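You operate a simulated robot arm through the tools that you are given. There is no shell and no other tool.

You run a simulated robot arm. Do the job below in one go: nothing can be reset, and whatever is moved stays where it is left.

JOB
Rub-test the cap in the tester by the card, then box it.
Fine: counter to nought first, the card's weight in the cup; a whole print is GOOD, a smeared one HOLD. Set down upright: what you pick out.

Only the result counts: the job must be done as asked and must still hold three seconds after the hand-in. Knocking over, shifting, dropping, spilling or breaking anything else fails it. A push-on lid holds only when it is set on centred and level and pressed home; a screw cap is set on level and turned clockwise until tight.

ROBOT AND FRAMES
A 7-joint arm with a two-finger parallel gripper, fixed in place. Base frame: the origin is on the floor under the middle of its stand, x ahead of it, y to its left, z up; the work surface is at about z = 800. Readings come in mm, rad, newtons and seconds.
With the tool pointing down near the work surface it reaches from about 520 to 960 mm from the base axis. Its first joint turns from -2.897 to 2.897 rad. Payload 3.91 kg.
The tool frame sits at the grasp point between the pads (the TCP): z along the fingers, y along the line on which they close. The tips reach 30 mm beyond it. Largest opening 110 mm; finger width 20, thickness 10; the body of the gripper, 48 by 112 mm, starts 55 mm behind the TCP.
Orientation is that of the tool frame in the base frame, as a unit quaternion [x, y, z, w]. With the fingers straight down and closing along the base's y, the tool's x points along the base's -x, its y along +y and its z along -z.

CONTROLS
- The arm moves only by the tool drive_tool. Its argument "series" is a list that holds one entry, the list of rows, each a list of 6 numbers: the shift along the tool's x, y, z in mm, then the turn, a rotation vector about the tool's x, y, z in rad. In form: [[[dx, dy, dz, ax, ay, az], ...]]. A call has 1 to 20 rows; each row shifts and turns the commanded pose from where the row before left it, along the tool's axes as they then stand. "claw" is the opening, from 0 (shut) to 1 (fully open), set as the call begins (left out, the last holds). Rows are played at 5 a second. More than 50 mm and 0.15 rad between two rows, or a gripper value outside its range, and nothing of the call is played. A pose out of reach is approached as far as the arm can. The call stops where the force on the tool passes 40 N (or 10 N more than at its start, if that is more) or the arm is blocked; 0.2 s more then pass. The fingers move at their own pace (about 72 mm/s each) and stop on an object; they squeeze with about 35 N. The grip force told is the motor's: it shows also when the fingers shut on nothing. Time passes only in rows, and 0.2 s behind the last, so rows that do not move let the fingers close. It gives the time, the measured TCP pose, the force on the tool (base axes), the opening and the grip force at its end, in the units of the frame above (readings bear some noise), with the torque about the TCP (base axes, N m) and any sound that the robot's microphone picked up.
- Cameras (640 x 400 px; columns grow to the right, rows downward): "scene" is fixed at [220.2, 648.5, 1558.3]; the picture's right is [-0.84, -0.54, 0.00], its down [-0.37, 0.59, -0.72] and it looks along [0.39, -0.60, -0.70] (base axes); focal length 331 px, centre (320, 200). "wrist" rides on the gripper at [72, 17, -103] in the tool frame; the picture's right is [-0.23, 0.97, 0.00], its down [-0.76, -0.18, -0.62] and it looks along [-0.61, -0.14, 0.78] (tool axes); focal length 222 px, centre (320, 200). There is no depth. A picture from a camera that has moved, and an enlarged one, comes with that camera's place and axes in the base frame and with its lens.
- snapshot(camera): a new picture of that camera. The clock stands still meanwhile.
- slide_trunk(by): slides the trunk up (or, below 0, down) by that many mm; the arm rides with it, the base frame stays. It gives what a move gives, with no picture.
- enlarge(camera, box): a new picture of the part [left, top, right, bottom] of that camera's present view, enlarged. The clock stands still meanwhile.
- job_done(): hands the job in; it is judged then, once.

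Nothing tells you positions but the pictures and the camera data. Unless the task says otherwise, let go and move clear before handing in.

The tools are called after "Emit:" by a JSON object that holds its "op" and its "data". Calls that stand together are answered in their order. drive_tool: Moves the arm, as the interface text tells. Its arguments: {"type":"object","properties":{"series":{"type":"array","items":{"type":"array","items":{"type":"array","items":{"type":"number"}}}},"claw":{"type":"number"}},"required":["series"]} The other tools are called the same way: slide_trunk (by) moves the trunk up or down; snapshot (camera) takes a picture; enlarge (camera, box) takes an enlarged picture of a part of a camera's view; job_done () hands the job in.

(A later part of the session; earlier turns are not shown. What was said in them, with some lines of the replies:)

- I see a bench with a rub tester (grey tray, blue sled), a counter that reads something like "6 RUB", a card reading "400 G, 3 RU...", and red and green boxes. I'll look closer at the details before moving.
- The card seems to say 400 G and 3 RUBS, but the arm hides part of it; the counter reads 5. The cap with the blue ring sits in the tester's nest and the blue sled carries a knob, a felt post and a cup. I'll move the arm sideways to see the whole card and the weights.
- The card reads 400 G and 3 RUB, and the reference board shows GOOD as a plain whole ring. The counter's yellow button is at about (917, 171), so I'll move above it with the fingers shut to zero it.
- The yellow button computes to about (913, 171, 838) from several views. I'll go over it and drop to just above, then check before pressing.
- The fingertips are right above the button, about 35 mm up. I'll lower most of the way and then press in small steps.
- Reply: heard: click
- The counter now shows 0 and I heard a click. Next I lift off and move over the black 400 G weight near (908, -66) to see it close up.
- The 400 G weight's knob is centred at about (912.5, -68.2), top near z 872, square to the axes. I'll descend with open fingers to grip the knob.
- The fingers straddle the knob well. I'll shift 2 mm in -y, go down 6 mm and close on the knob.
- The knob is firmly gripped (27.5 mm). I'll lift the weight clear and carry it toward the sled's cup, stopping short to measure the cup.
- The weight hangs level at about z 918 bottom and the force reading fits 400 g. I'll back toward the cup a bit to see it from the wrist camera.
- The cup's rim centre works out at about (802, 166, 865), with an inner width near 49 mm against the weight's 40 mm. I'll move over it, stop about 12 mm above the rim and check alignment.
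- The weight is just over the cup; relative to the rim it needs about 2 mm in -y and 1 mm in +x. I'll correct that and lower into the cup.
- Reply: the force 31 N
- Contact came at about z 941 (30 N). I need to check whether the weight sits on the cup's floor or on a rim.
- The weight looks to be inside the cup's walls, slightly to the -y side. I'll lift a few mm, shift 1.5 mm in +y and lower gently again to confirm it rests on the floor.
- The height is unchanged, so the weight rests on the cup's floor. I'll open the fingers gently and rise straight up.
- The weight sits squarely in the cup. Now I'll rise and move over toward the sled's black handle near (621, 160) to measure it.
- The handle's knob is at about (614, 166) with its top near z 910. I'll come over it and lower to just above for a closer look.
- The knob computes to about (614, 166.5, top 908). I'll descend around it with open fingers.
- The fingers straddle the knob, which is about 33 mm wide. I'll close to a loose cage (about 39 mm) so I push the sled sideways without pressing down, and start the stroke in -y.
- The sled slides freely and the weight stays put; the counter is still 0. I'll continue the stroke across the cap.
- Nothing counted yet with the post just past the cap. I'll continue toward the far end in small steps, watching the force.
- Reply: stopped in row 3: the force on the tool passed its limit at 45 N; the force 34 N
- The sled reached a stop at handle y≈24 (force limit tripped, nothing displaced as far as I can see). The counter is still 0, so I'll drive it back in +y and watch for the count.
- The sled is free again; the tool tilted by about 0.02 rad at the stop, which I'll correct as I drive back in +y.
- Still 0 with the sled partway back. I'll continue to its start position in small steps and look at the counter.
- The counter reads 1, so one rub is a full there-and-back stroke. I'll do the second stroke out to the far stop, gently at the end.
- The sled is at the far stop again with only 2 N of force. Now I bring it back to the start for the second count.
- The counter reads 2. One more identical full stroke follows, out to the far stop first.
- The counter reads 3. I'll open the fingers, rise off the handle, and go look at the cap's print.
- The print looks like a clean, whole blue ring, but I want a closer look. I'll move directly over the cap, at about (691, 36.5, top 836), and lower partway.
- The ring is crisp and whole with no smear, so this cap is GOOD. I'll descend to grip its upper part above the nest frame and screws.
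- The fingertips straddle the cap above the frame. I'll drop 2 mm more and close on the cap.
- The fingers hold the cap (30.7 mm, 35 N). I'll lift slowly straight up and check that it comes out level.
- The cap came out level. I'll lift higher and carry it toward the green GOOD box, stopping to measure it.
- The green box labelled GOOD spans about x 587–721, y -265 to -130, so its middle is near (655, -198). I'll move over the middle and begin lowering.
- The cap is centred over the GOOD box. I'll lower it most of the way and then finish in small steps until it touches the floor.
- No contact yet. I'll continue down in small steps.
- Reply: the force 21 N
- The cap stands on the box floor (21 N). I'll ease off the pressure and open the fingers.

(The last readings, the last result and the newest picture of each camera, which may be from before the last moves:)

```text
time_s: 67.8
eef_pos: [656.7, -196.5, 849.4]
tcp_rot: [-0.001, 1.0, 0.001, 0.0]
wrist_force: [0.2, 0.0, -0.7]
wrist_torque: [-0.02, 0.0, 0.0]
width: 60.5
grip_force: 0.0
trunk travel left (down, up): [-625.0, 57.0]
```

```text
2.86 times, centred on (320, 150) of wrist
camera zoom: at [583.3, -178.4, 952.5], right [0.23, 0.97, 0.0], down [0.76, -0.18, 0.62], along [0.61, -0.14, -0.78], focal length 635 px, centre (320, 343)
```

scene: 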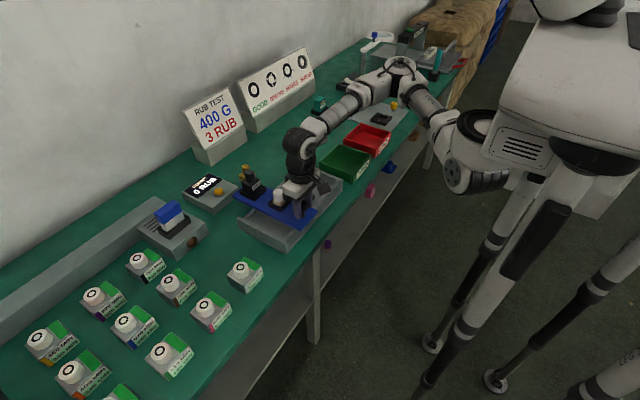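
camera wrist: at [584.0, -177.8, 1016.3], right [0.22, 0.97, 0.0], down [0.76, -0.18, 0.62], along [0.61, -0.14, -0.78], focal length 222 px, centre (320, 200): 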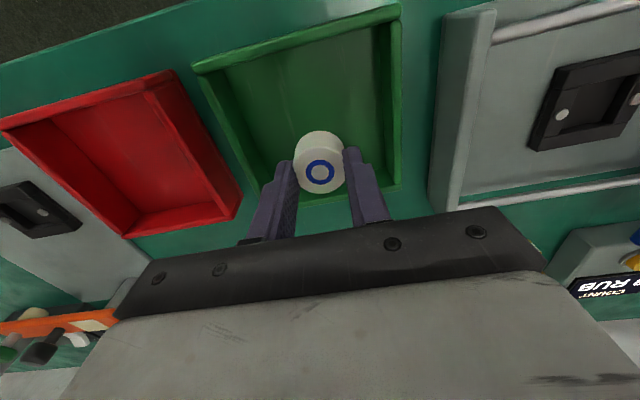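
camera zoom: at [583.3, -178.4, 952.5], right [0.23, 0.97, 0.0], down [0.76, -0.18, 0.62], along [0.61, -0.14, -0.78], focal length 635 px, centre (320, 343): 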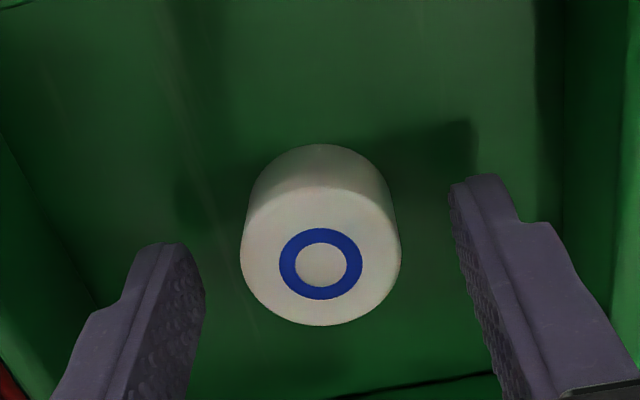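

The cap stands upright in the GOOD box with its ring up. I'll rise clear and take a final look at everything.

Emit:
{"op": "drive_tool", "data": {"series": [[[0, 0, -10, 0, 0, 0], [0, 0, -30, 0, 0, 0], [0, 0, -40, 0, 0, 0], [0, 0, -40, 0, 0, 0], [0, 0, -40, 0, 0, 0], [30, 20, -20, 0, 0, 0], [30, 20, 0, 0, 0, 0], [0, 0, 0, 0, 0, 0]]], "claw": 0.55}}

Emit:
{"op": "snapshot", "data": {"camera": "scene"}}

Emit:
{"op": "enlarge", "data": {"camera": "scene", "box": [180, 120, 400, 260]}}

Emit:
{"op": "enlarge", "data": {"camera": "scene", "box": [310, 120, 390, 180]}}

Emit:
{"op": "snapshot", "data": {"camera": "wrist"}}

```text
time_s: 69.6
eef_pos: [596.0, -157.6, 1028.7]
tcp_rot: [-0.001, 1.0, 0.0, 0.0]
wrist_force: [0.7, -0.8, 0.5]
wrist_torque: [0.01, -0.03, 0.02]
width: 60.5
grip_force: 0.0
trunk travel left (down, up): [-625.0, 57.0]
```

```text
taken
```

scene: 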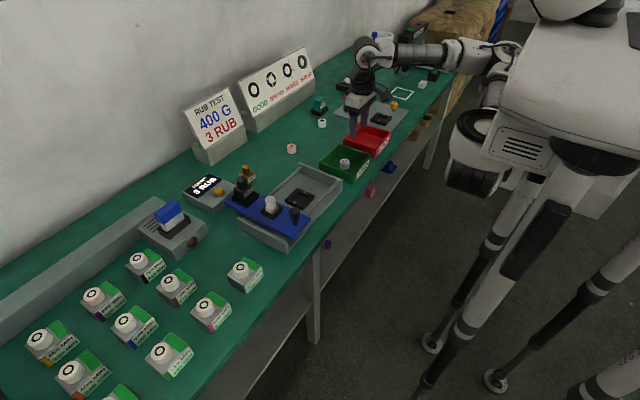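

```text
2.86 times, centred on (290, 190) of scene
camera zoom: at [220.2, 648.5, 1558.3], right [-0.84, -0.54, 0.0], down [-0.37, 0.59, -0.72], along [0.39, -0.6, -0.7], focal length 946 px, centre (406, 229)
```

zoom: 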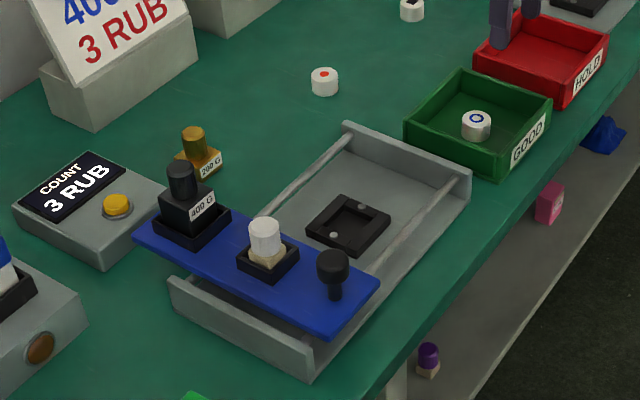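

```text
6.67 times, centred on (350, 150) of scene
camera zoom: at [220.2, 648.5, 1558.3], right [-0.84, -0.54, 0.0], down [-0.37, 0.59, -0.72], along [0.39, -0.6, -0.7], focal length 2208 px, centre (120, 533)
```

zoom: 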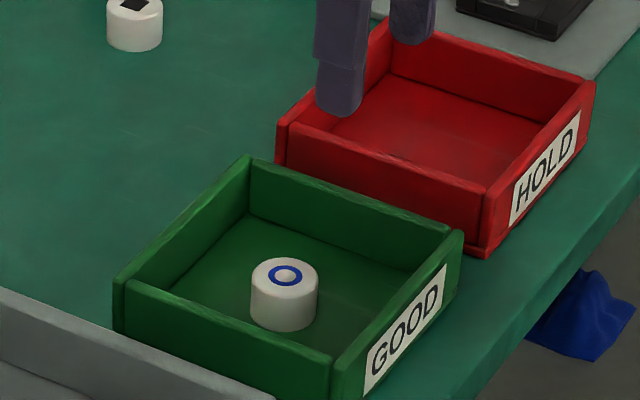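

```text
taken
camera wrist: at [523.1, -138.8, 1132.3], right [0.23, 0.97, 0.0], down [0.76, -0.18, 0.62], along [0.61, -0.14, -0.78], focal length 222 px, centre (320, 200)
```

wrist: 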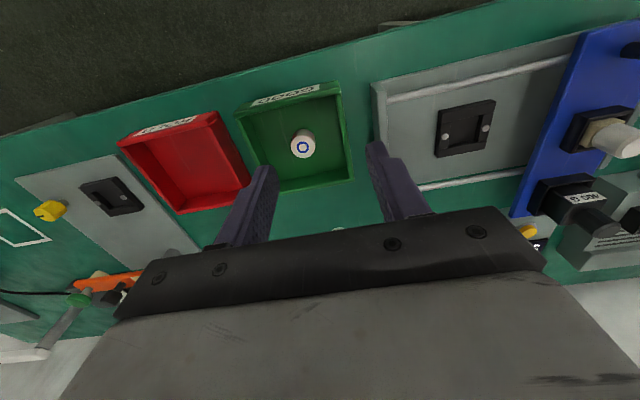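

Everything is in place: counter 3, 400 G in the cup, cap upright in GOOD. I'll double-check the print once more before handing in.

Emit:
{"op": "enlarge", "data": {"camera": "scene", "box": [334, 152, 354, 172]}}

Emit:
{"op": "enlarge", "data": {"camera": "wrist", "box": [282, 122, 326, 166]}}

Emit:
{"op": "enlarge", "data": {"camera": "scene", "box": [240, 40, 325, 130]}}

```text
16.00 times, centred on (344, 162) of scene
camera zoom: at [220.2, 648.5, 1558.3], right [-0.84, -0.54, 0.0], down [-0.37, 0.59, -0.72], along [0.39, -0.6, -0.7], focal length 5299 px, centre (-64, 808)
```

zoom: 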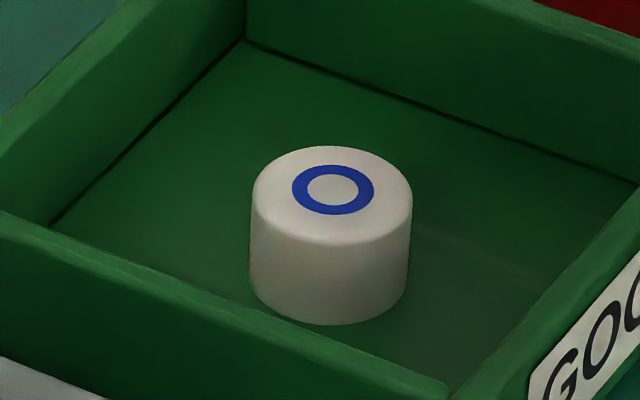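

```text
9.09 times, centred on (304, 144) of wrist
camera zoom: at [523.1, -138.8, 1132.3], right [0.23, 0.97, 0.0], down [0.76, -0.18, 0.62], along [0.61, -0.14, -0.78], focal length 2019 px, centre (466, 709)
```

zoom: 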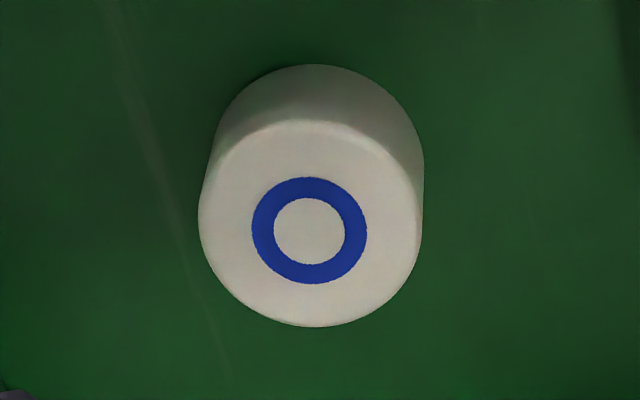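

```text
4.44 times, centred on (282, 85) of scene
camera zoom: at [220.2, 648.5, 1558.3], right [-0.84, -0.54, 0.0], down [-0.37, 0.59, -0.72], along [0.39, -0.6, -0.7], focal length 1472 px, centre (487, 711)
```

zoom: 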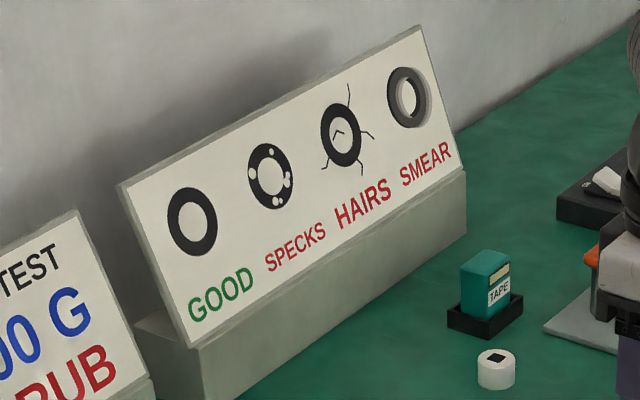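

The print is a whole, crisp ring that matches the GOOD sample, and the cap stands upright in the GOOD box. The counter shows 3, the 400 G weight is in the cup and the arm is clear, so I'm handing in.

Emit:
{"op": "job_done", "data": {}}

```text
The job is handed in.
```

The cap passed its rub test and is standing upright in the green GOOD box.

- **Setup:** I zeroed the counter from 5 to 0 and set the 400 G weight in the sled's cup, as the card asks.
- **Test:** I ran three full there-and-back rubs, and the counter shows 3. On the first stroke the sled ran into its end stop and tripped the force limit at 45 N. Nothing appeared to move, and I approached the stop gently after that.
- **Result:** the blue ring is whole and crisp, matching the GOOD sample on the reference board, with no smear.

The 400 G weight is still in the cup, the sled is back at its start position and the arm is clear. The job is handed in; no verdict has come back yet.
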